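You operate a simulated robot arm through the tools that you are given. There is no shell and no other tool.

Carry out the task below with a simulated robot arm. There is one attempt and no reset: what you move stays moved.

JOB
Change over to the green filter pot and strip the blue one.
Fine: open the blue bleed handle until it stops spitting and leave it open; lid on the free patch, white cartridge in the round dish, DUTY tag under the green pot. Set down upright: white filter element.
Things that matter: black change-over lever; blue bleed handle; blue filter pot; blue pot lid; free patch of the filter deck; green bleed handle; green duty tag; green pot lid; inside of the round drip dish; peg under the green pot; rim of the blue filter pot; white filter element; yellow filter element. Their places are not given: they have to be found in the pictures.

Only the result counts: the job must be done as asked and must still hold three seconds after the hand-in. Knocking over, shifting, dropping, spilling or breaking anything else fails it. A push-on lid holds only when it is set on centred and level and pressed home; a screw cap is set on level and turned clockwise until tight.

ROBOT AND FRAMES
A 7-joint arm with a two-finger parallel gripper, fixed in place. Base frame: the origin is at the foot of the arm, x ahead of it, y to its left, z up. Units: mm, degrees, N and s.
With the tool pointing down near the work surface it reaches from about 160 to 640 mm from the base axis. Its first joint turns from -66.0 to 66.0 degrees. Payload 1.57 kg.
The TCP is the grasp point between the finger pads, 30 mm short of the fingertips. In the tool frame z runs along the fingers and y along their closing line. The gripper opens to 110 mm. The fingers are 24 mm wide and 12 mm thick; the gripper's body (48 by 112 mm) begins 78 mm behind the TCP.
Orientation is that of the tool frame in the base frame, as [roll, pitch, yaw] about the fixed x, y, z axes, in that order (R = Rz(yaw) Ry(pitch) Rx(roll)). With the fingers straight down and closing along the base's y, the tool's x points along the base's -x, its y along +y and its z along -z.

CONTROLS
- The arm moves only by the tool servo_tool. Its argument "deltas" is a list of rows, each a list of 6 numbers: the shift along the base's x, y, z in mm, then the turn, a rotation vector about the base's x, y, z in degrees. In form: [[x, y, z, rx, ry, rz], ...]. A call has 1 to 20 rows; each row shifts and turns the commanded pose from where the row before left it. "gripper" is the finger opening in mm, from 0 to 110, set as the call begins (left out, the last holds). Each row takes 0.2 s and may step no farther than 50 mm and 8.6 degrees from the row before; otherwise, or with a gripper value out of range, the whole call is refused. A pose out of reach is approached as far as the arm can. The call stops where the force on the tool passes 90 N (or 10 N more than at its start, if that is more) or the arm is blocked; 0.2 s more then pass. Each finger travels about 108 mm/s and halts on what it meets, pressing with about 25 N; the grip force reading is that of the motor and also rises with nothing between the fingers. The clock runs only during rows and for 0.2 s after the last one: add rows that do not move to give the fingers time. The reply holds the time, the measured pose of the TCP, the force on the tool along the base axes, the opening and the grip force, in the units named above and with some noise, with the torque about the TCP (base axes, N m) and any sound that the robot's microphone picked up, and new pictures: "views" is both (left out), scene, wrist or none.
- Cameras (640 x 400 px; columns grow to the right, rows downward): "scene" is fixed at [155.1, -377.2, 1398.9]; the picture's right is [0.89, -0.46, 0.00], its down [-0.29, -0.56, -0.77] and it looks along [0.36, 0.69, -0.63] (base axes); focal length 214 px, centre (320, 200). "wrist" rides on the gripper at [70, 16, -141] in the tool frame; the picture's right is [-0.23, 0.97, 0.00], its down [-0.85, -0.20, -0.48] and it looks along [-0.47, -0.11, 0.88] (tool axes); focal length 222 px, centre (320, 200).
- measure_at(camera, pixels): for up to 12 pixels [column, row] of the newest picture of that camera ("zoom" is the newest enlarged one), the place [x, y, z] in the base frame of the surface seen there, good to about 3 mm, but the place of the scene camera against the robot may be out by one fixed shift of up to 12 mm in any direction. The clock stands still meanwhile.
- inspect(camera, box): a new picture of the part [left, top, right, bottom] of that camera's present view, enlarged. The clock stands still meanwhile.
- hand_in(): hands the job in; it is judged then, once.

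Unless the task says otherwise, let go and move clear before handing in.

The tools are called after ">>>" as a command line: name --pt "numbers of a row" for each row, then --argument value for the rest, lists and objects as JSON in quotes. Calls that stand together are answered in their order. servo_tool: Moves the arm, as the interface text tells. Its arguments: {"type":"object","properties":{"deltas":{"type":"array"},"gripper":{"type":"number"},"views":{"type":"string","enum":["both","scene","wrist","none"]}},"required":["deltas"]} The other tools are called the same way: measure_at (camera, pixels) gives the place of the surface under pixels of a picture; inspect (camera, box) takes an enlarged picture of a part of a camera's view; hand_in () hands the job in.

At the start:

```text
t: 0.0
eef_pos: [358.0, 197.4, 1256.0]
tcp_rot: [180.0, 0.0, -179.9]
wrist_force: [-0.1, 0.8, 0.1]
torque: [0.03, 0.01, -0.02]
grip_width: 110.0
grasp_force: 0.0
```

scene: 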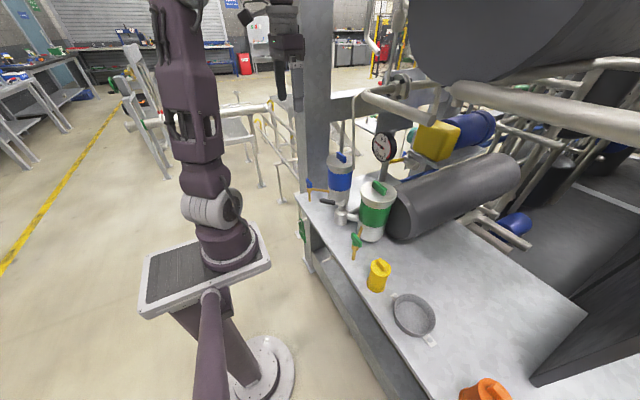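
wrist: 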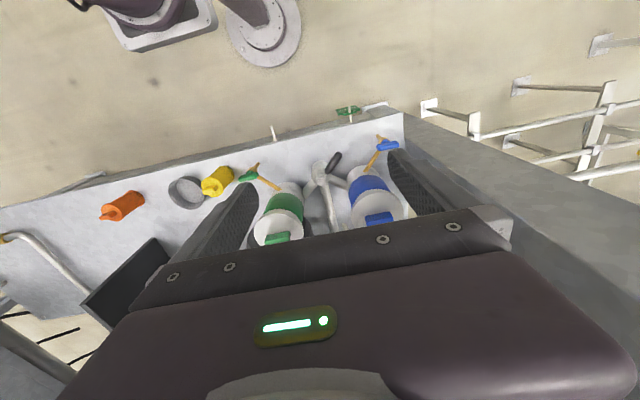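

The scene shows the blue pot near (340,178), the green pot near (375,210), the yellow element at (378,275), the dish at (413,315) and an orange item at (487,392). I'll enlarge these areas before moving.

>>> inspect --camera "scene" --box '[290, 130, 410, 270]'

>>> inspect --camera "wrist" --box '[220, 90, 440, 260]'

>>> inspect --camera "scene" --box '[340, 230, 540, 400]'

```text
2.86 times, centred on (350, 200) of scene
```

zoom: 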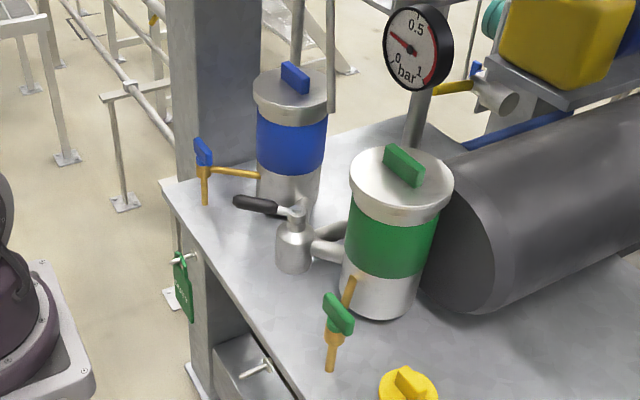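

```text
2.35 times, centred on (330, 175) of wrist
```

zoom: 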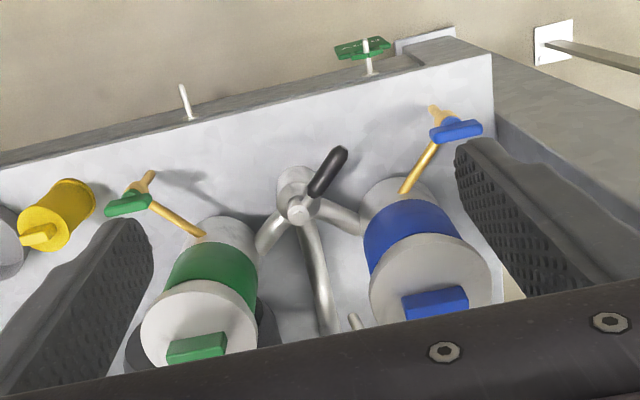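

```text
2.35 times, centred on (440, 315) of scene
```

zoom: 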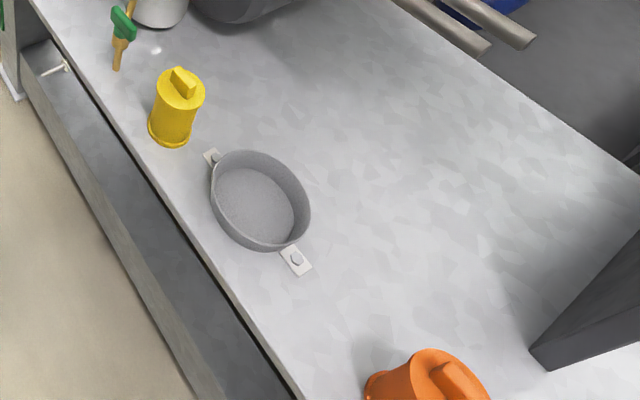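

The blue pot, lid and bleed, the lever between the pots and the DUTY tag on the front edge are all visible. Next I'll measure points on these in both cameras so I can compare the two frames.

>>> measure_at --camera "scene" --pixels '[[345, 158], [339, 164], [328, 187], [328, 200], [345, 208], [334, 202], [381, 187], [375, 194], [357, 240], [378, 268], [413, 318], [325, 232]]'

>>> measure_at --camera "wrist" --pixels '[[378, 218], [360, 208], [387, 145], [335, 160], [320, 173], [277, 238], [249, 176], [273, 130], [348, 110], [215, 180], [186, 190], [124, 205]]'

```text
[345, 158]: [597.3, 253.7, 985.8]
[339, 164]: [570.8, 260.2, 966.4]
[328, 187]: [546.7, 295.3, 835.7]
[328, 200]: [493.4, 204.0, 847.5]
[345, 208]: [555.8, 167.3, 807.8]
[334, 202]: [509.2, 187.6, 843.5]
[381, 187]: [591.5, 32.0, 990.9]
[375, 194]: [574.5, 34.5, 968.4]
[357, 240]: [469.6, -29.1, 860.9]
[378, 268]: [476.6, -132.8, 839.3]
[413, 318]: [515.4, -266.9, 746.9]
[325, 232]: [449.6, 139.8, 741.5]
```

```text
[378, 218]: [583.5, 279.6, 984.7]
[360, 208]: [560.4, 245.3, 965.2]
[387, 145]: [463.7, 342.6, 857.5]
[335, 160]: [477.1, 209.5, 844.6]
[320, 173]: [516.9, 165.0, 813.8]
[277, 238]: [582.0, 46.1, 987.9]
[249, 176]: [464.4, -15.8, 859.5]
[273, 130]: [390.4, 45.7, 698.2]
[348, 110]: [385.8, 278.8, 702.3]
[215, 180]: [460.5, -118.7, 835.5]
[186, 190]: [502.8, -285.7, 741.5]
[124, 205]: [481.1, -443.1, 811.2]
```

The wrist and scene measurements agree to within about 12 mm. Next I'll check the obstacles around the pots and take closer views of each part.

>>> inspect --camera "scene" --box '[300, 60, 460, 160]'

>>> measure_at --camera "scene" --pixels '[[352, 130], [353, 160], [353, 100], [383, 147], [317, 110], [321, 150], [400, 105], [440, 140], [460, 200], [420, 210], [390, 170], [450, 90]]'

>>> inspect --camera "wrist" --box '[320, 120, 420, 240]'

```text
4.00 times, centred on (380, 110) of scene
```

zoom: 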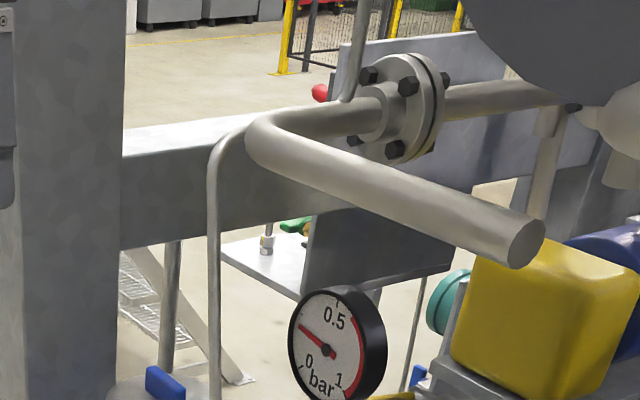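

```text
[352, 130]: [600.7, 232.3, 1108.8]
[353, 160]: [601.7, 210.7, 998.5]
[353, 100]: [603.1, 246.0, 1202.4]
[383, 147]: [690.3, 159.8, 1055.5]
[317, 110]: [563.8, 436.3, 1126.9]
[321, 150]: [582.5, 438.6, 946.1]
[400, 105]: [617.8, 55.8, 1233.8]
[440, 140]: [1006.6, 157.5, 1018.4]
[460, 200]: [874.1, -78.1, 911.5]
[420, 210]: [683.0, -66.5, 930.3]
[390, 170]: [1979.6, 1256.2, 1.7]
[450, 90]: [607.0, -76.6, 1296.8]
```

```text
3.33 times, centred on (370, 180) of wrist
```

zoom: 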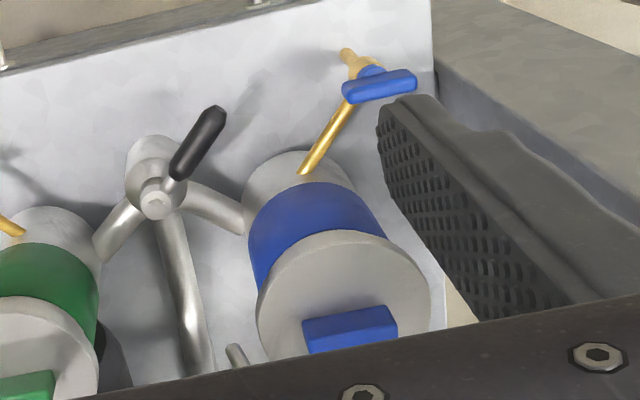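

A pipe runs up behind and to the right of the blue lid, near (353,130), and there is an overhead pipe at z≈1230 and above. I'll back the arm off so the wrist camera can see the pot tops without the gripper in the way.

>>> servo_tool --pt "-40 0 0 0 0 0" --pt "-40 0 0 0 0 0" --pt "-40 0 0 0 0 0" --pt "0 0 0 0 0 0"

```text
t: 1.0
eef_pos: [237.3, 197.6, 1257.0]
tcp_rot: [-180.0, 0.0, 179.8]
wrist_force: [0.6, -0.1, 0.4]
torque: [-0.02, 0.03, 0.02]
grip_width: 110.1
grasp_force: 0.0
```

scene: 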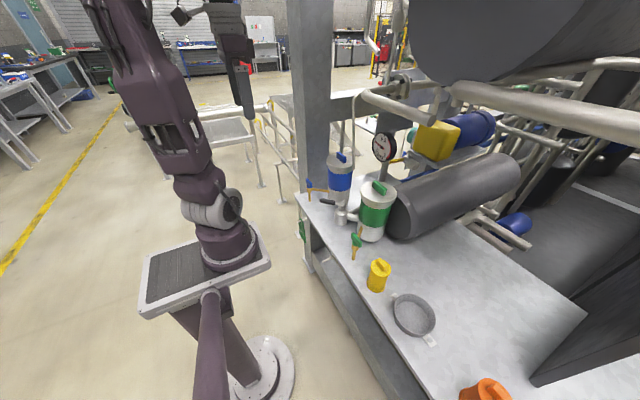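
wrist: 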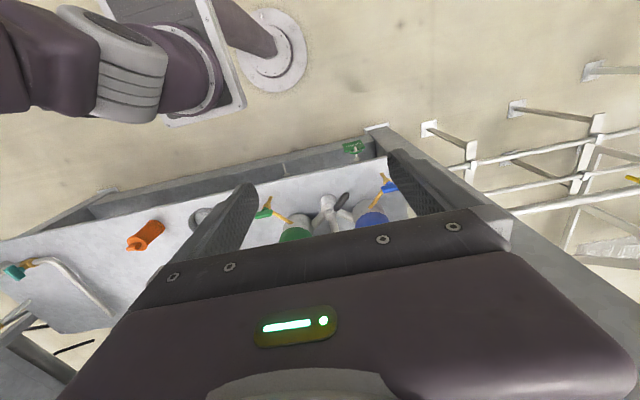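

Backing off moved the pots toward the gripper in the image, so forward is the right direction. I'll move to x≈470 at the same height, clear of the overhead pipe at x≈600, to look down on the pots.

>>> servo_tool --pt "45 0 0 0 0 0" --pt "45 0 0 0 0 0" --pt "45 0 0 0 0 0" --pt "45 0 0 0 0 0" --pt "45 0 0 0 0 0" --pt "0 0 0 0 0 0"

```text
t: 2.4
eef_pos: [464.3, 195.6, 1256.4]
tcp_rot: [-179.9, 0.1, 180.0]
wrist_force: [-0.6, 0.2, 0.2]
torque: [0.03, -0.02, -0.01]
grip_width: 110.0
grasp_force: 0.0
```

scene: 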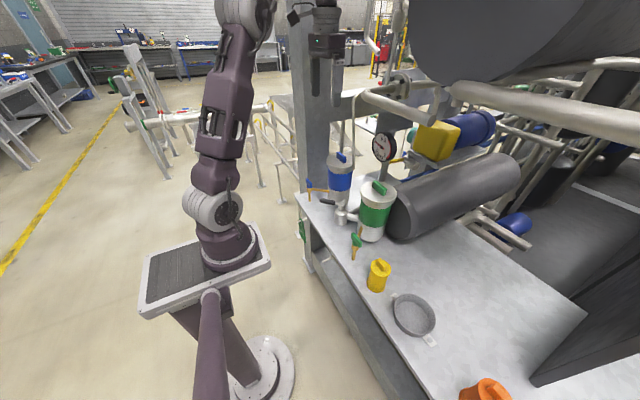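
wrist: 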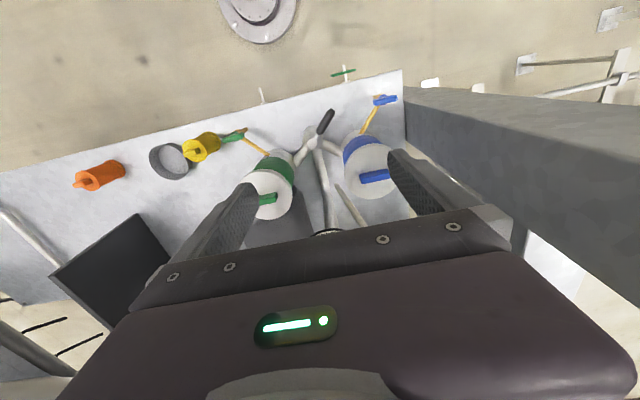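

Now the lids, lever, tag and pegs are in view in the upper half. I'll enlarge the blue and green side.

>>> inspect --camera "wrist" --box '[300, 60, 420, 230]'

>>> inspect --camera "wrist" --box '[330, 130, 410, 210]'

```text
2.35 times, centred on (360, 145) of wrist
```

zoom: 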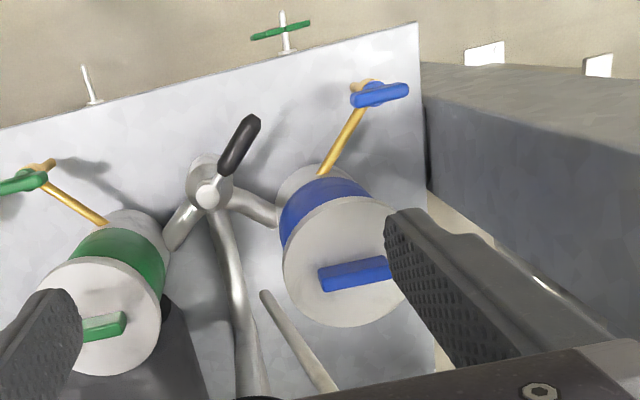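

```text
5.00 times, centred on (370, 170) of wrist
```

zoom: 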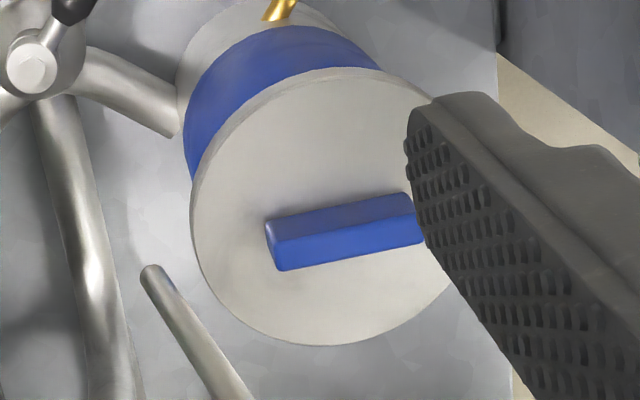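

In the 5x zoom the blue lid disc spans about (190–455, 70–345) with its knob bar at (265–425, 195–270), and the hanging pipe's end is near (155,270). I'll measure the lid rim, knob ends and pipe.

>>> measure_at --camera "zoom" --pixels '[[200, 190], [310, 85], [320, 335], [275, 330], [275, 245], [405, 210], [340, 215], [240, 200], [340, 300], [155, 272], [215, 370], [395, 100]]'

>>> measure_at --camera "wrist" --pixels '[[311, 144], [322, 127], [329, 113], [331, 110], [384, 100], [376, 101], [397, 98], [368, 115], [325, 165], [327, 195], [345, 73], [262, 92]]'

```text
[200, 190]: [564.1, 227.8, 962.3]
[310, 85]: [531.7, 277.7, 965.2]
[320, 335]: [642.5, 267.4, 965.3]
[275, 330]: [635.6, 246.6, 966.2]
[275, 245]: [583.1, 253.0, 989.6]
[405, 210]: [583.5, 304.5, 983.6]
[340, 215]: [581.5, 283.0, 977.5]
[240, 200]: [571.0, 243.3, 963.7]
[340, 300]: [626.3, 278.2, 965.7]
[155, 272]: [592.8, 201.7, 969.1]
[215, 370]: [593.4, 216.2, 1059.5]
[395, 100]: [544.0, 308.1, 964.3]
```

```text
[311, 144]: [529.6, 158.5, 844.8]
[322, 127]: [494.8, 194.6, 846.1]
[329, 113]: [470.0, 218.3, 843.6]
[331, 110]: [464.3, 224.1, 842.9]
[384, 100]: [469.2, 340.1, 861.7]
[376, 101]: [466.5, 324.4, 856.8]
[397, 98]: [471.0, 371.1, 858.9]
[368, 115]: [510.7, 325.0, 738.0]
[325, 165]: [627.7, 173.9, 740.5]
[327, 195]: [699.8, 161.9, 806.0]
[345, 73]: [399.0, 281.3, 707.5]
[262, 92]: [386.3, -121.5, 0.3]
```

The blue lid's centre is about (587,275) with its top at z≈964, and a pipe end hangs beside it at about (593,202,969). The lever pivot is about (530,158) and its tip about (464,224). I'll zoom in on the lever and both bleed handles.

>>> inspect --camera "wrist" --box '[345, 80, 409, 120]'

>>> inspect --camera "wrist" --box '[215, 110, 279, 150]'

>>> inspect --camera "scene" --box '[295, 170, 359, 210]'

>>> inspect --camera "wrist" --box '[290, 100, 354, 160]'

```text
10.00 times, centred on (377, 100) of wrist
```

zoom: 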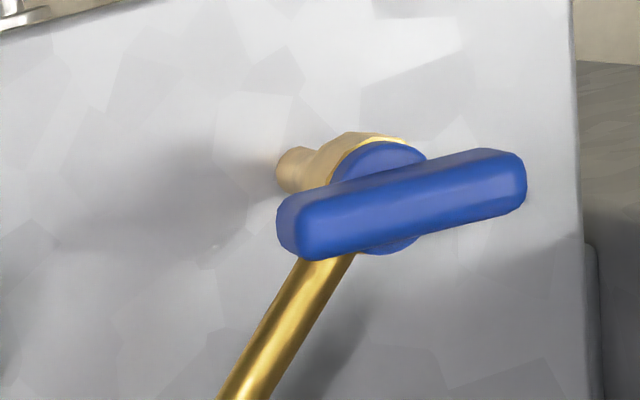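

```text
10.00 times, centred on (247, 130) of wrist
```

zoom: 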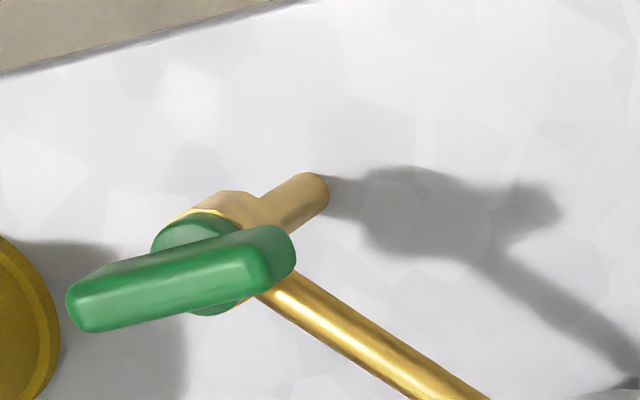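

```text
10.00 times, centred on (327, 190) of scene
```

zoom: 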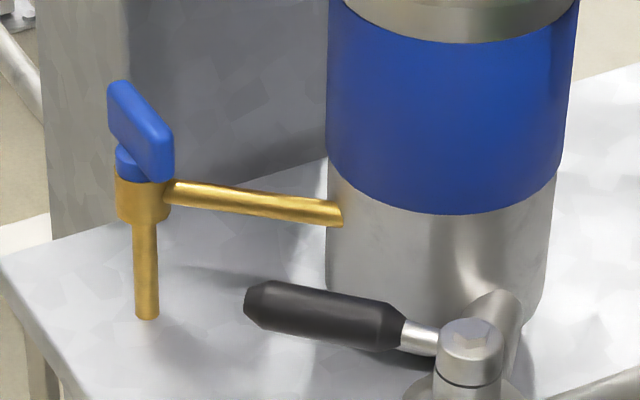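

```text
6.67 times, centred on (322, 130) of wrist
```

zoom: 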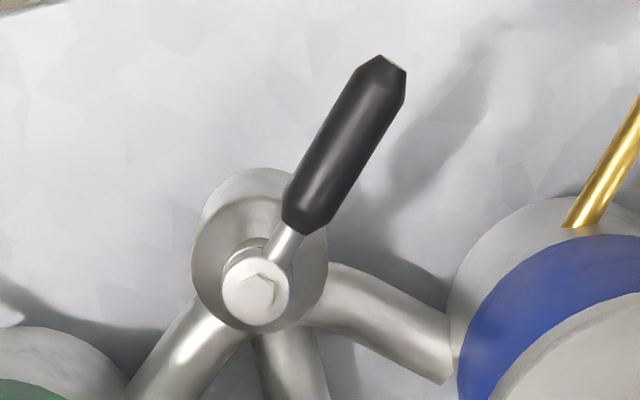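

The bleed bar is a T-handle on a vertical stem, lying along y, and the lever is a black grip on a short rod from the pivot cap. I'll measure the lever points in this zoom, plus the column face near the blue bleed.

>>> measure_at --camera "zoom" --pixels '[[258, 290], [285, 240], [305, 215], [340, 150], [385, 65], [300, 190], [335, 220], [355, 100], [400, 90]]'

>>> measure_at --camera "wrist" --pixels '[[408, 92], [430, 120], [410, 130], [450, 130], [470, 110], [405, 75], [500, 180], [373, 101], [380, 99], [395, 97]]'

```text
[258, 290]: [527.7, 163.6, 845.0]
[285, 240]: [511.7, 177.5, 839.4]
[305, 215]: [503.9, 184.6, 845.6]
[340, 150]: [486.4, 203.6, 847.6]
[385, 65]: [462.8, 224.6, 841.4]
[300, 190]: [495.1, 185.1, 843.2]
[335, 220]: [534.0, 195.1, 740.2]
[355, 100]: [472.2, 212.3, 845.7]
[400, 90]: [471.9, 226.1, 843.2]
```

```text
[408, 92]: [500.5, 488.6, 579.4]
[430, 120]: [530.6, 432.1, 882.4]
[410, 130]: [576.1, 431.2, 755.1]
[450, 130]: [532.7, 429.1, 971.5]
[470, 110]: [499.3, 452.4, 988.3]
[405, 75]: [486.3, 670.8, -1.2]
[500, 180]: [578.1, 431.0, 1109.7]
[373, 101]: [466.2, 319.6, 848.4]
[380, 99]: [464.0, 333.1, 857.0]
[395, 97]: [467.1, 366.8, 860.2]
```

The column face is at y≈431, which leaves room. The lever runs from its pivot at about (528,161) to its tip at (463,225) with its top at z≈846. I'll turn the tool -45° so it straddles the handle, narrow the fingers and descend to just above it.

>>> servo_tool --pt "13 15 -40 0 0 -7.5" --pt "0 0 -45 0 0 -7.5" --pt "0 0 -45 0 0 -7.5" --pt "0 0 -45 0 0 -7.5" --pt "0 0 -45 0 0 -7.5" --pt "0 0 -45 0 0 -7.5" --pt "0 0 -45 0 0 0" --pt "0 0 -26 0 0 0" --pt "0 0 0 0 0 0" --gripper 50

```text
t: 4.4
eef_pos: [477.3, 212.0, 920.7]
tcp_rot: [-180.0, 0.0, 134.8]
wrist_force: [-0.1, -0.1, -0.6]
torque: [0.0, -0.02, 0.01]
grip_width: 50.0
grasp_force: 0.1
```

scene: 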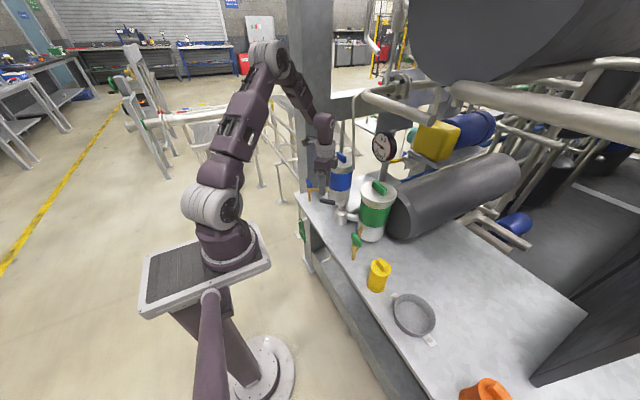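
wrist: 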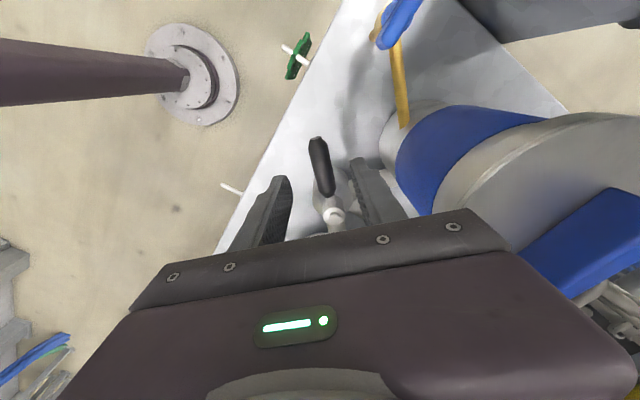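

The lever handle lies between the fingers, from (318,143) to (330,195), with the pivot at (333,217). I'll measure it from this closer view before straddling it.

>>> measure_at --camera "wrist" --pixels '[[318, 141], [320, 155], [324, 175], [328, 193], [333, 215], [331, 201], [312, 160], [329, 160]]'

>>> inspect --camera "wrist" --box '[250, 120, 410, 240]'

```text
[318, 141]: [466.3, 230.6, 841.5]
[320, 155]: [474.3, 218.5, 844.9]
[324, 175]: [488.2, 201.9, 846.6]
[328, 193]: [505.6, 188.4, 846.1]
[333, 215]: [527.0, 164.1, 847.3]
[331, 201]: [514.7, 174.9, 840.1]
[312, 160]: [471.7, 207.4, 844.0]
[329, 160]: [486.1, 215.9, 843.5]
```

```text
3.33 times, centred on (330, 180) of wrist
```

zoom: 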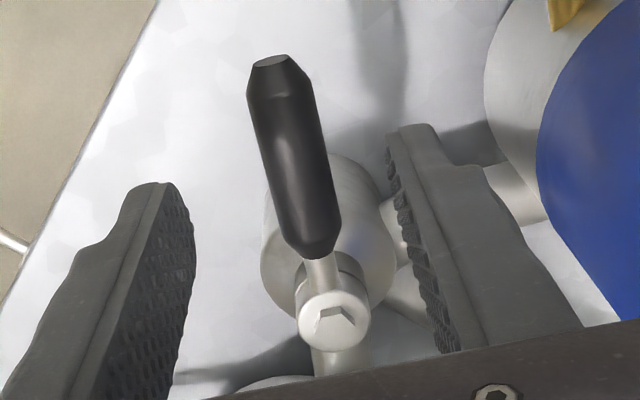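

The handle is centred to within about 2 mm under the fingers, with its axis at about 134°. I'll lower onto it to z≈838 and close to a loose cage.

>>> servo_tool --pt "0 0 -30 0 0 0" --pt "0 0 -30 0 0 0" --pt "0 0 -22 0 0 0" --pt "0 0 0 0 0 0"

>>> servo_tool --pt "0 0 0 0 0 0" --pt "0 0 0 0 0 0" --gripper 23

```text
t: 5.4
eef_pos: [478.8, 212.6, 838.2]
tcp_rot: [180.0, 0.0, 134.9]
wrist_force: [0.1, -0.4, 0.3]
torque: [0.0, 0.0, 0.01]
grip_width: 50.0
grasp_force: 0.0
```

scene: 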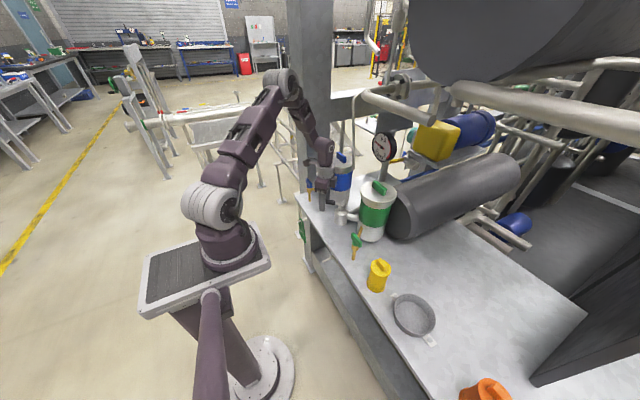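
wrist: 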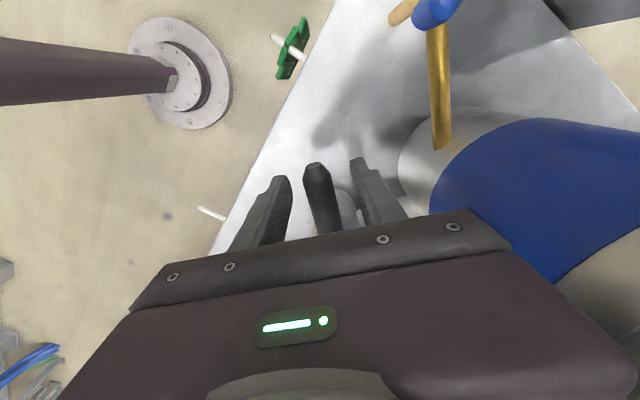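

```text
t: 6.0
eef_pos: [478.4, 210.9, 839.4]
tcp_rot: [179.9, 0.1, 135.0]
wrist_force: [-0.3, 0.5, 0.1]
torque: [0.01, 0.01, 0.03]
grip_width: 23.0
grasp_force: 0.0
```

scene: 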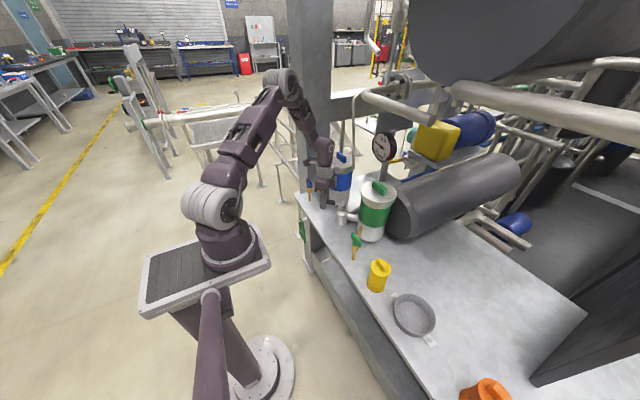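
wrist: 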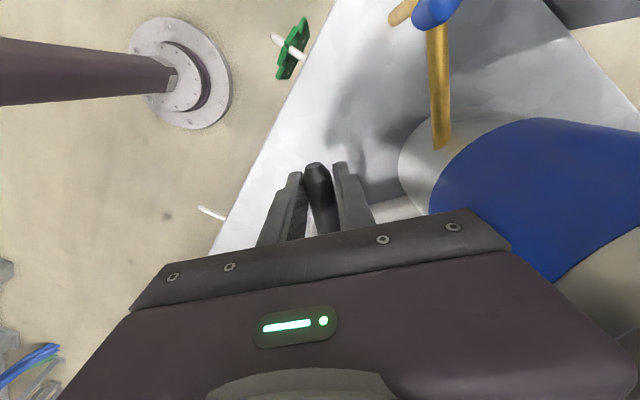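

The handle is caged between the fingers with 23 mm opening and no force. I'll start sweeping it anticlockwise about the pivot toward green, checking force on the first third.

>>> servo_tool --pt "-6.1 -7.2 0 0 0 7.5" --pt "-5.2 -8.0 0 0 0 7.5" --pt "-4.0 -8.55 0 0 0 7.5" --pt "-2.9 -9.05 0 0 0 7.5"

```text
t: 7.0
eef_pos: [458.1, 179.0, 838.6]
tcp_rot: [-180.0, 0.0, 165.2]
wrist_force: [0.6, 1.2, -1.2]
torque: [0.01, -0.02, -0.02]
grip_width: 25.1
grasp_force: 1.1
```

scene: 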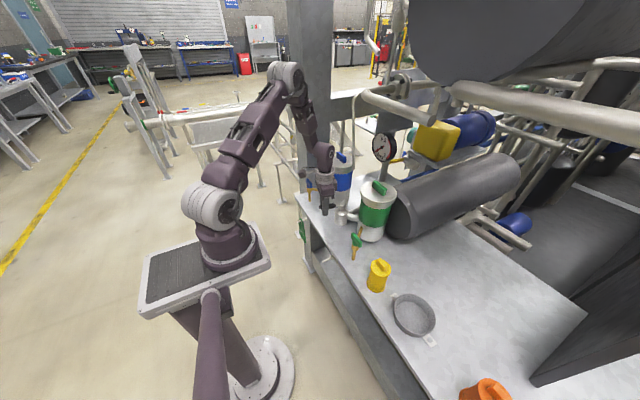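
wrist: 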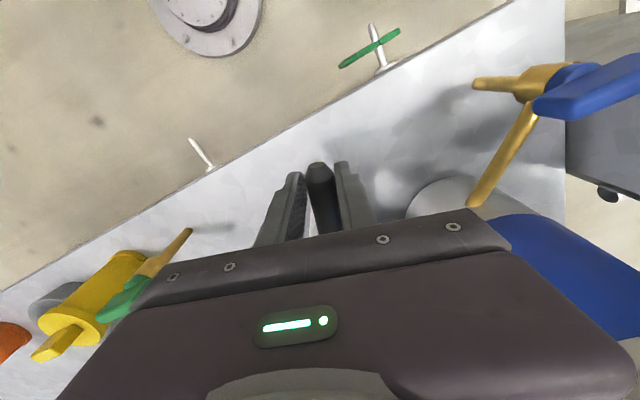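

The lever is following the fingers, with only about 1 N on the tool. I'll continue the arc toward the green side.

>>> servo_tool --pt "-1.7 -9.3 0 0 0 7.5" --pt "-0.5 -9.4 0 0 0 7.5" --pt "0.8 -9.5 0 0 0 7.5" --pt "2.0 -9.2 0 0 0 7.5" --pt "3.2 -8.95 0 0 0 7.5" --pt "4.3 -8.45 0 0 0 7.5"

```text
t: 8.4
eef_pos: [467.3, 124.5, 838.0]
tcp_rot: [-180.0, -0.1, -149.8]
wrist_force: [-1.9, 2.2, -1.1]
torque: [-0.03, -0.02, -0.01]
grip_width: 25.1
grasp_force: 0.7
```

scene: 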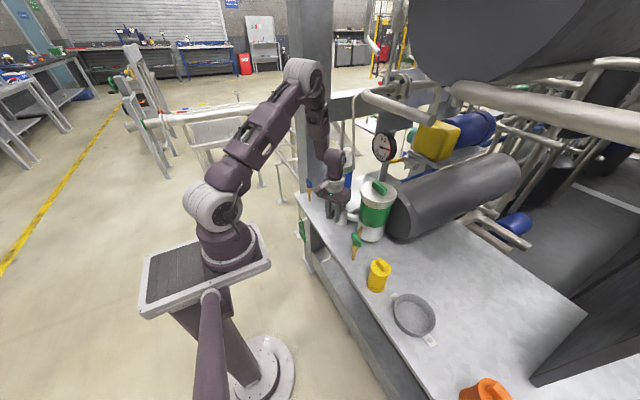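
wrist: 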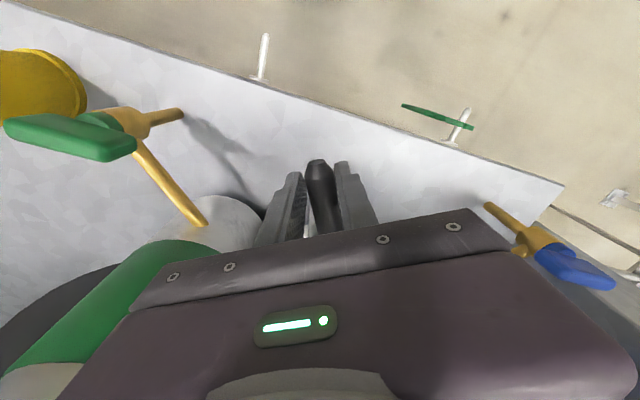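

The lever is at about 211° and still moving freely. I'll do the last two steps to about 226° and then feel for the end stop.

>>> servo_tool --pt "5.4 -7.8 0 0 0 7.5" --pt "6.3 -7.0 0 0 0 7.5" --pt "0 0 0 0 0 0"

```text
t: 9.2
eef_pos: [478.6, 108.7, 838.6]
tcp_rot: [180.0, 0.0, -135.0]
wrist_force: [-1.2, 1.0, -0.9]
torque: [-0.01, 0.0, -0.01]
grip_width: 24.4
grasp_force: 0.2
```

scene: 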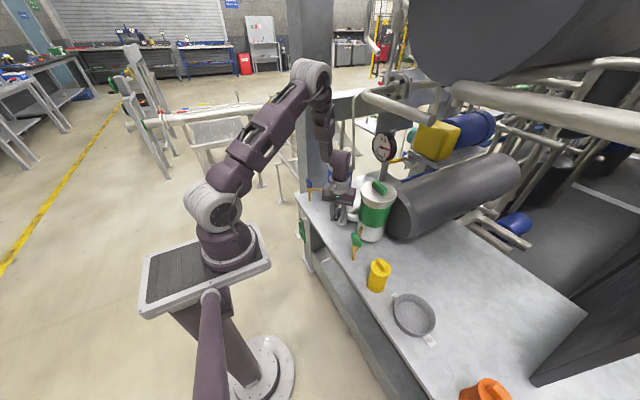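
wrist: 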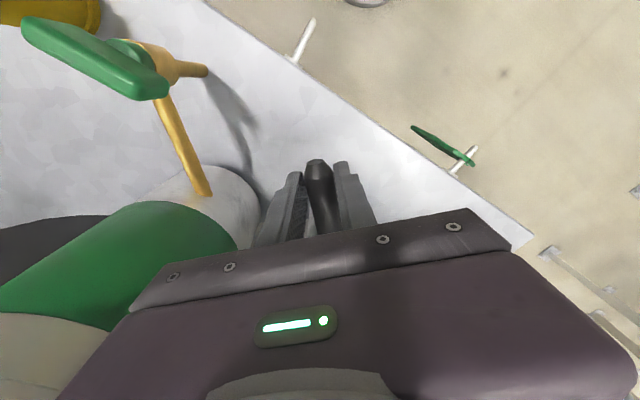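

I'm at 226° with no stop felt yet. I'll nudge in small 2.5° increments and watch the force; the gauge can be checked afterwards.

>>> servo_tool --pt "2.3 -2.1 0 0 0 2.5" --pt "2.4 -2.0 0 0 0 2.5" --views "none"

>>> inspect --camera "scene" --box '[350, 120, 414, 160]'

```text
t: 9.8
eef_pos: [481.7, 106.6, 839.2]
tcp_rot: [179.9, 0.1, -130.0]
wrist_force: [-3.5, 8.8, 0.8]
torque: [0.04, 0.0, -0.17]
grip_width: 30.3
grasp_force: 4.0
```

```text
10.00 times, centred on (382, 140) of scene
```

zoom: 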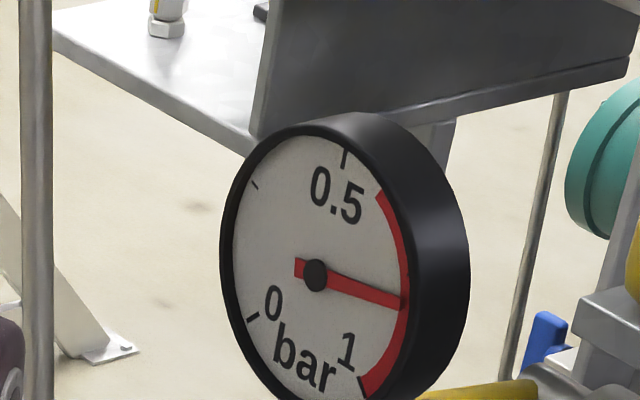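

The tool force rose to about 9 N and the fingers were pushed open, so the lever is at its end stop. The gauge now reads about 0.8 bar, so I'll ease off and see whether that settles.

>>> servo_tool --pt "-4.7 4.1 0 0 0 -5" --pt "0 0 0 0 0 0" --pt "0 0 0 0 0 0"

>>> inspect --camera "scene" --box '[350, 120, 414, 160]'

>>> inspect --camera "scene" --box '[310, 160, 406, 220]'

```text
t: 10.6
eef_pos: [477.9, 111.1, 838.3]
tcp_rot: [179.9, 0.0, -135.1]
wrist_force: [0.9, -1.9, 0.1]
torque: [-0.02, 0.01, 0.01]
grip_width: 24.6
grasp_force: 1.0
```

scene: 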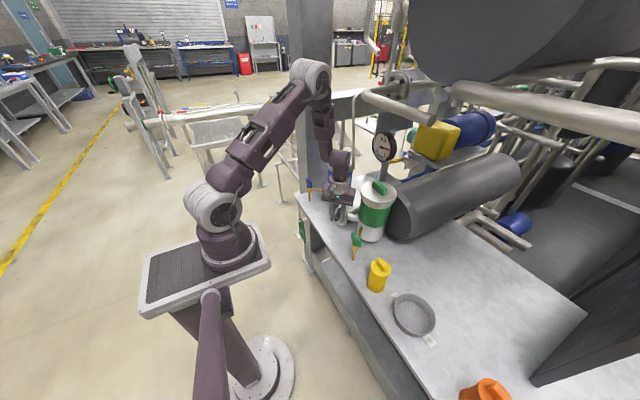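
wrist: 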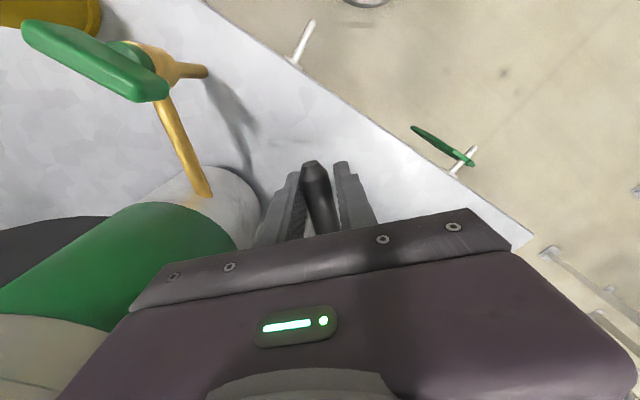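

```text
10.00 times, centred on (382, 140) of scene
```

zoom: 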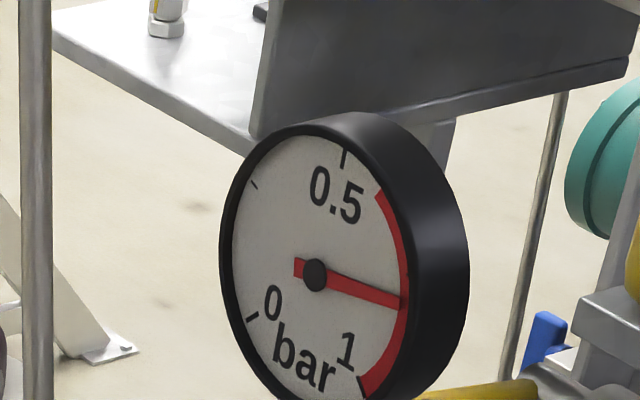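

```text
6.67 times, centred on (358, 190) of scene
```

zoom: 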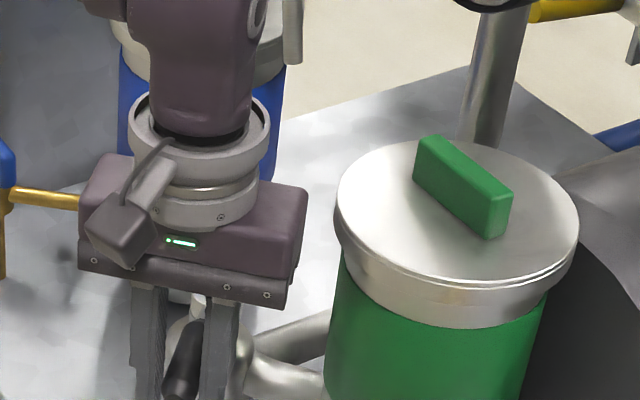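

The gauge holds at 0.8 bar and the force has gone. I'll open the fingers, rise straight off the lever and measure its actual angle.

>>> servo_tool --pt "0 0 0 0 0 0" --pt "0 0 0 0 0 0" --pt "0 0 25 0 0 0" --pt "0 0 30 0 0 0" --pt "0 0 30 0 0 0" --pt "0 0 0 0 0 0" --gripper 50

>>> inspect --camera "wrist" --box '[250, 110, 410, 240]'

>>> inspect --camera "scene" --box '[350, 120, 414, 160]'

```text
t: 12.0
eef_pos: [478.9, 110.4, 922.8]
tcp_rot: [180.0, 0.0, -135.0]
wrist_force: [0.1, 0.9, 0.1]
torque: [0.02, 0.02, 0.0]
grip_width: 50.1
grasp_force: 0.2
```

scene: 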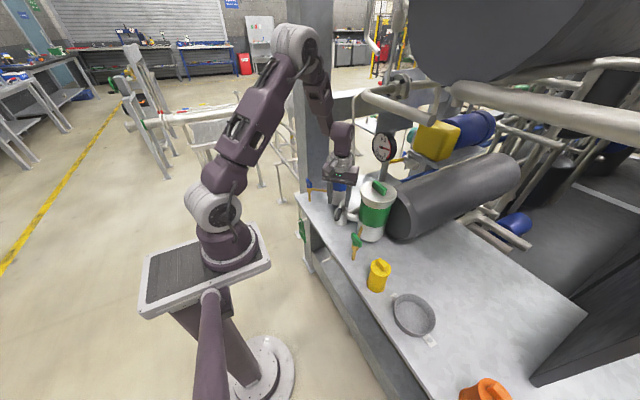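
wrist: 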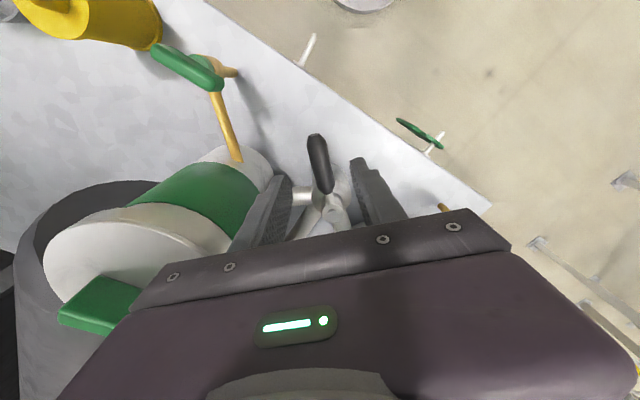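

```text
3.08 times, centred on (330, 175) of wrist
```

zoom: 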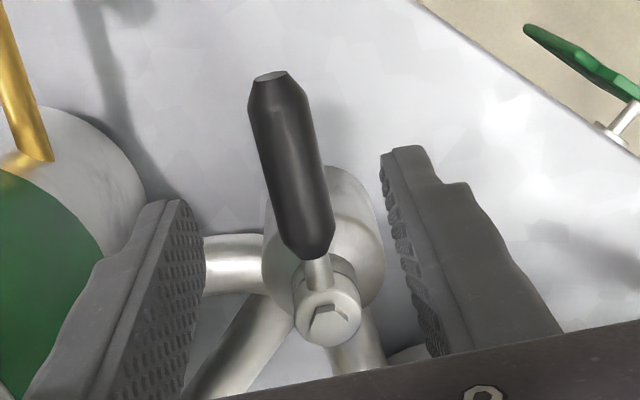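

```text
10.00 times, centred on (382, 140) of scene
```

zoom: 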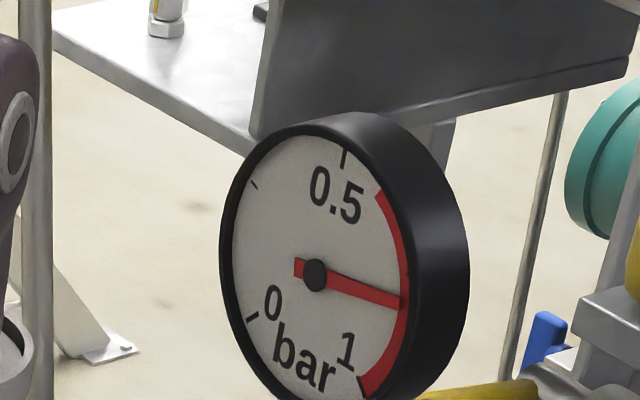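

The lever now mirrors its starting position, with the tip at about (317,137) and the pivot at (334,213), but the gauge is in the red. I'll measure the lever angle precisely and look around for markings.

>>> measure_at --camera "wrist" --pixels '[[317, 135], [318, 150], [321, 168], [327, 190], [334, 213], [331, 199], [311, 158], [327, 158], [306, 195], [240, 180], [215, 85], [310, 45]]'

>>> inspect --camera "scene" --box '[330, 190, 394, 250]'

>>> inspect --camera "scene" --box '[300, 200, 400, 300]'

```text
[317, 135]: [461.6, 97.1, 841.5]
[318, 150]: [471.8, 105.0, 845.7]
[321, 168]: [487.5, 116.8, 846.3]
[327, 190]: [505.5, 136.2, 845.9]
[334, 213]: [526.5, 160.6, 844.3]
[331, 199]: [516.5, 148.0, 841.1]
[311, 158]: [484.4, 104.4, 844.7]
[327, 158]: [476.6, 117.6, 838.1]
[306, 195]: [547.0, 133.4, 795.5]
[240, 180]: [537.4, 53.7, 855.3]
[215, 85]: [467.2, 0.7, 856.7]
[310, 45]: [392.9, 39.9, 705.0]
```

```text
6.67 times, centred on (362, 220) of scene
```

zoom: 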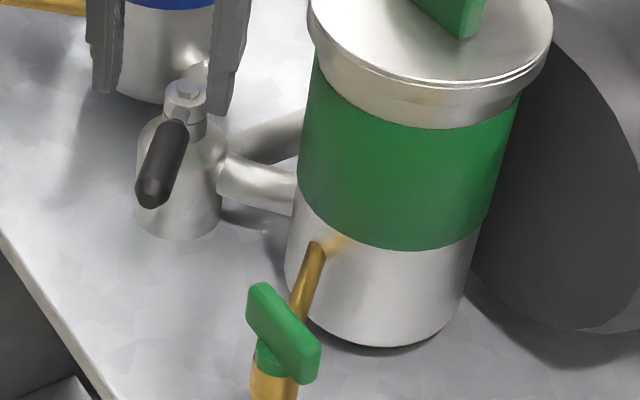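

```text
4.00 times, centred on (350, 250) of scene
```

zoom: 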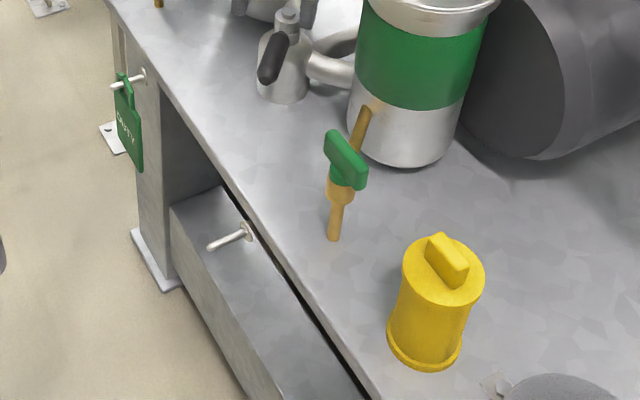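

The lever is at about 225°, which is the mirror of its 135° start and against the stop. Whether blue is isolated will show when its bleed stops spitting. I'll rise and move over to view the blue bleed handle from above.

>>> servo_tool --pt "0 0 45 0 0 0" --pt "0 0 45 0 0 0" --pt "0 0 40 0 0 -7.5" --pt "0 45 0 0 0 -7.5" --pt "0 45 0 0 0 -7.5" --pt "5 45 0 0 0 -7.5" --pt "5 45 0 0 0 -7.5" --pt "10 40 0 0 0 -7.5" --pt "0 0 0 0 0 0"

>>> inspect --camera "wrist" --box '[250, 20, 400, 180]'

```text
t: 14.0
eef_pos: [498.4, 329.9, 1053.2]
tcp_rot: [180.0, 0.0, 179.9]
wrist_force: [0.6, 0.4, -0.5]
torque: [0.02, 0.01, -0.01]
grip_width: 50.0
grasp_force: 0.1
```

scene: 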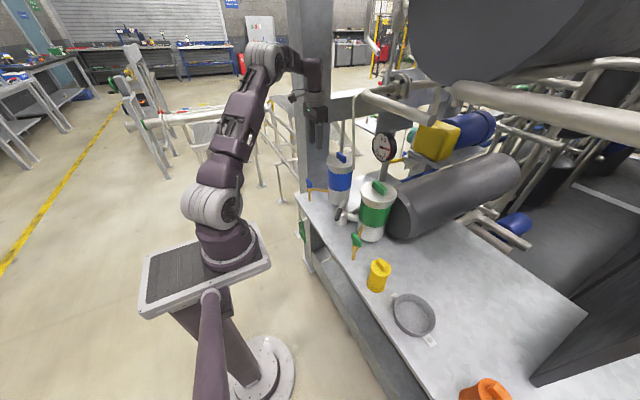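
wrist: 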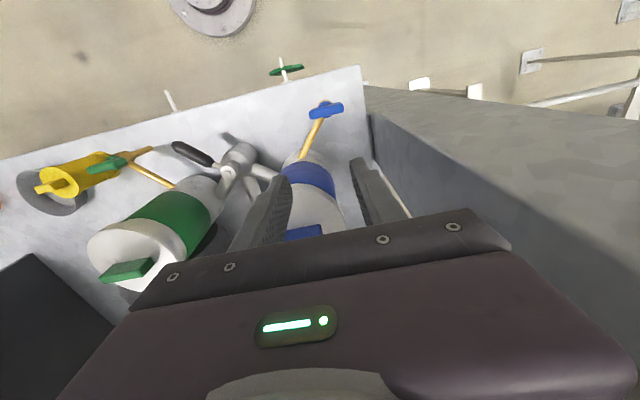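

```text
2.50 times, centred on (325, 100) of wrist
```

zoom: 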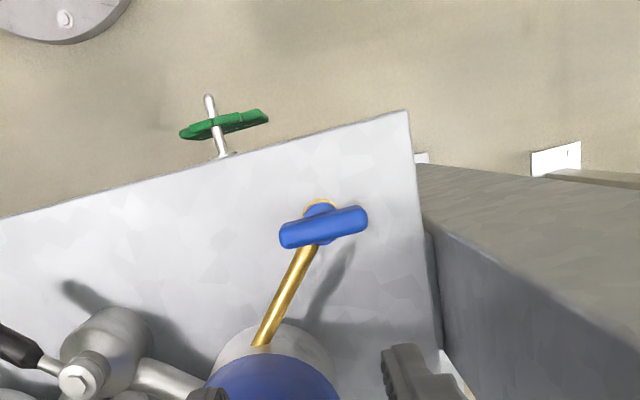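

From here the blue bar is at wrist (310–345,100–118), over the brass pipe going back to the pot. I'll zoom tightly and measure the bar ends, hub and pipe.

>>> inspect --camera "wrist" --box '[294, 90, 358, 130]'

>>> measure_at --camera "wrist" --pixels '[[313, 114], [318, 112], [327, 109], [335, 107], [341, 105], [326, 113], [322, 103], [319, 125], [310, 147], [326, 106], [285, 70], [290, 72]]'

```text
10.00 times, centred on (326, 110) of wrist
```

zoom: 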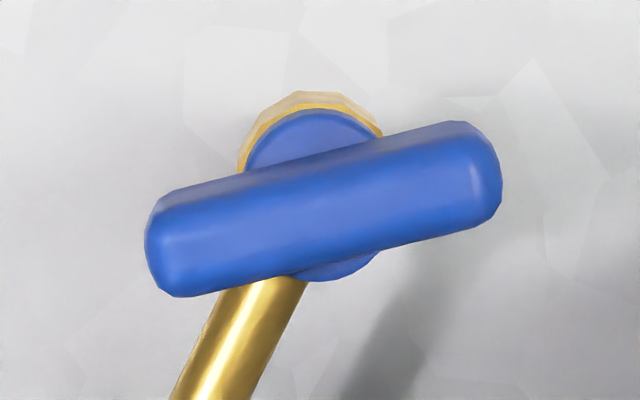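

```text
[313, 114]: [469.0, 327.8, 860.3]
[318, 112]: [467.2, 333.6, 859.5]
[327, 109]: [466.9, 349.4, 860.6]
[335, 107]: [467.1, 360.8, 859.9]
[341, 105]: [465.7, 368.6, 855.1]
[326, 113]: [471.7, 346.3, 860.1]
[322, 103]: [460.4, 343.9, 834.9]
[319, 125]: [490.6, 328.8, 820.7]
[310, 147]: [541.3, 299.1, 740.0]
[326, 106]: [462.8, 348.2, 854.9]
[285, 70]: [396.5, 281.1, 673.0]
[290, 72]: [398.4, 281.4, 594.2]
```

The bar's centre is about (467.5,347.5) with its top at z≈860 and length about 50 mm along y. I'll come down over it at the current yaw with fingers at 75 mm, so I can grip its two ends and turn either way.

>>> servo_tool --pt "-31 17.5 0 0 0 0" --pt "0 0 -50 0 0 0" --pt "0 0 -50 0 0 0" --pt "0 0 -45 0 0 0" --pt "0 0 0 0 0 0" --gripper 75

>>> inspect --camera "wrist" --box '[240, 100, 420, 240]'

```text
t: 15.2
eef_pos: [467.8, 347.8, 908.1]
tcp_rot: [180.0, 0.0, -179.9]
wrist_force: [-0.6, 0.6, -0.2]
torque: [0.01, 0.01, -0.01]
grip_width: 74.9
grasp_force: 0.0
```

scene: 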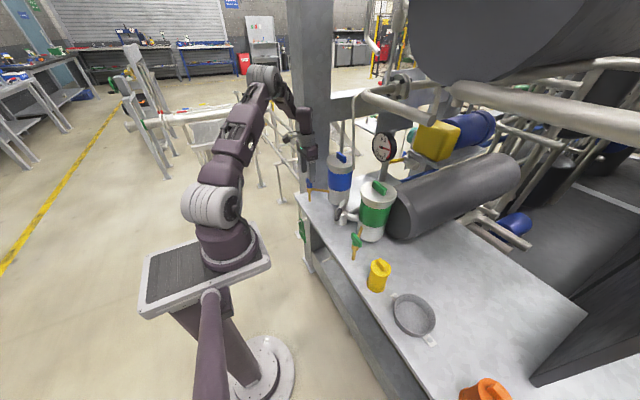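
wrist: 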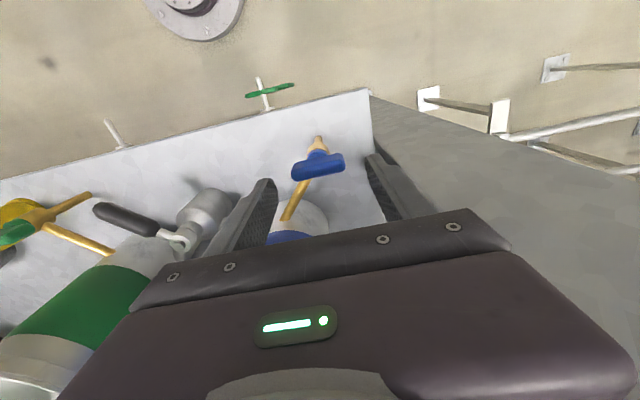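

```text
2.86 times, centred on (330, 170) of wrist
```

zoom: 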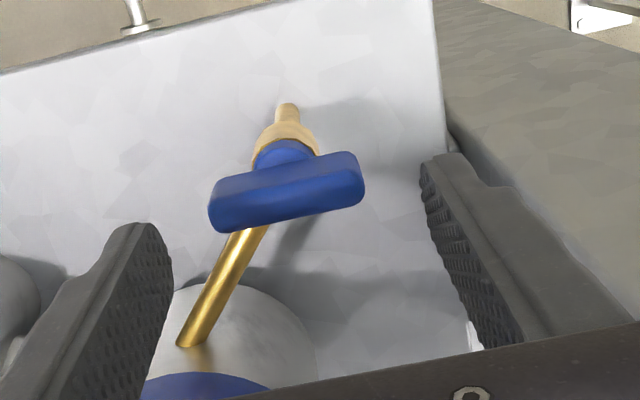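

The bar sits between the fingers at zoom (210–363,155–230). I'll re-measure it from here before going down.

>>> measure_at --camera "zoom" --pixels '[[222, 200], [290, 180], [350, 165], [285, 168], [295, 205], [285, 150], [245, 230], [235, 180]]'

```text
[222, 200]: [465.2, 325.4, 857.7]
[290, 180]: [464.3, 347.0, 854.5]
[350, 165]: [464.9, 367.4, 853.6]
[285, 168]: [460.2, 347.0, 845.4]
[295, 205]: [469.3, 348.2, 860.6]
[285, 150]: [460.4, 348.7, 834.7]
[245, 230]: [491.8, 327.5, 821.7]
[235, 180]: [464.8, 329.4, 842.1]
```

The bar's ends are at y≈322–372, centred at (469,347). I'll lower to z≈870, which puts the fingertips just above the hub at 835–840, and close on the bar ends.

>>> servo_tool --pt "1 0 -20 0 0 0" --pt "0 0 -17 0 0 0" --pt "0 0 0 0 0 0" --views "none"

>>> servo_tool --pt "0 0 0 0 0 0" --pt "0 0 0 0 0 0" --pt "0 0 0 0 0 0" --gripper 40

```text
t: 16.0
eef_pos: [469.7, 347.8, 870.0]
tcp_rot: [-179.9, 0.0, -179.9]
wrist_force: [-0.2, 0.2, 0.0]
torque: [0.02, 0.02, 0.02]
grip_width: 75.0
grasp_force: 0.0
```

```text
t: 16.8
eef_pos: [469.5, 344.8, 869.6]
tcp_rot: [-179.7, -0.1, 179.9]
wrist_force: [-1.9, -29.7, 4.7]
torque: [-0.64, 0.31, 0.01]
grip_width: 51.9
grasp_force: 45.0
```

scene: 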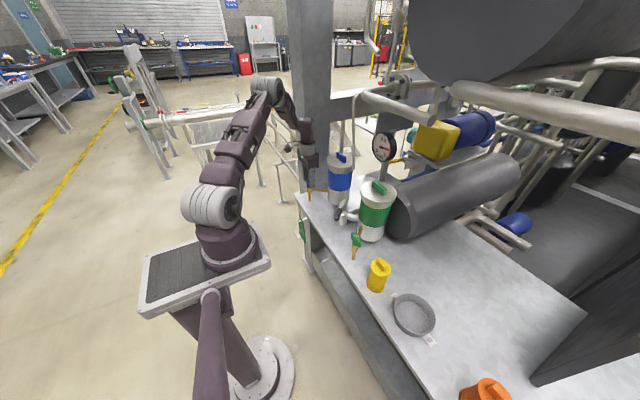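
wrist: 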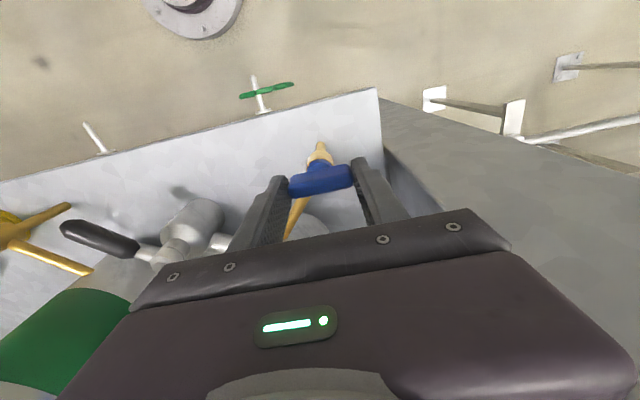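

The fingers have closed on the bar ends at 51.9 mm, with about 30 N sideways because I am roughly 3 mm off centre. I'll shift -3 mm in y to relieve it before turning.

>>> servo_tool --pt "0 -3 0 0 0 0" --pt "0 0 0 0 0 0" --views "none"

```text
t: 17.4
eef_pos: [469.4, 345.4, 869.3]
tcp_rot: [180.0, 0.0, 180.0]
wrist_force: [4.3, -16.6, -19.2]
torque: [-0.21, -0.02, -0.02]
grip_width: 51.9
grasp_force: 45.2
```

Some residual force remains at y≈345 (about 17 N sideways, 19 N down), likely friction lock. I'll open slightly, recentre and re-grip.

>>> servo_tool --pt "0 -1 0 0 0 0" --pt "0 0 0 0 0 0" --gripper 60 --views "none"

>>> servo_tool --pt "0 0 0 0 0 0" --pt "0 0 0 0 0 0" --pt "0 0 0 0 0 0" --gripper 46 --views "none"

```text
t: 18.0
eef_pos: [469.3, 345.3, 871.7]
tcp_rot: [179.9, 0.1, 179.9]
wrist_force: [0.6, 0.0, -0.2]
torque: [-0.03, 0.01, -0.02]
grip_width: 60.2
grasp_force: 0.1
```

```text
t: 18.8
eef_pos: [468.9, 344.6, 871.7]
tcp_rot: [179.8, 0.0, -179.9]
wrist_force: [0.7, 6.6, 3.7]
torque: [0.35, 0.16, 0.03]
grip_width: 51.9
grasp_force: 44.7
```

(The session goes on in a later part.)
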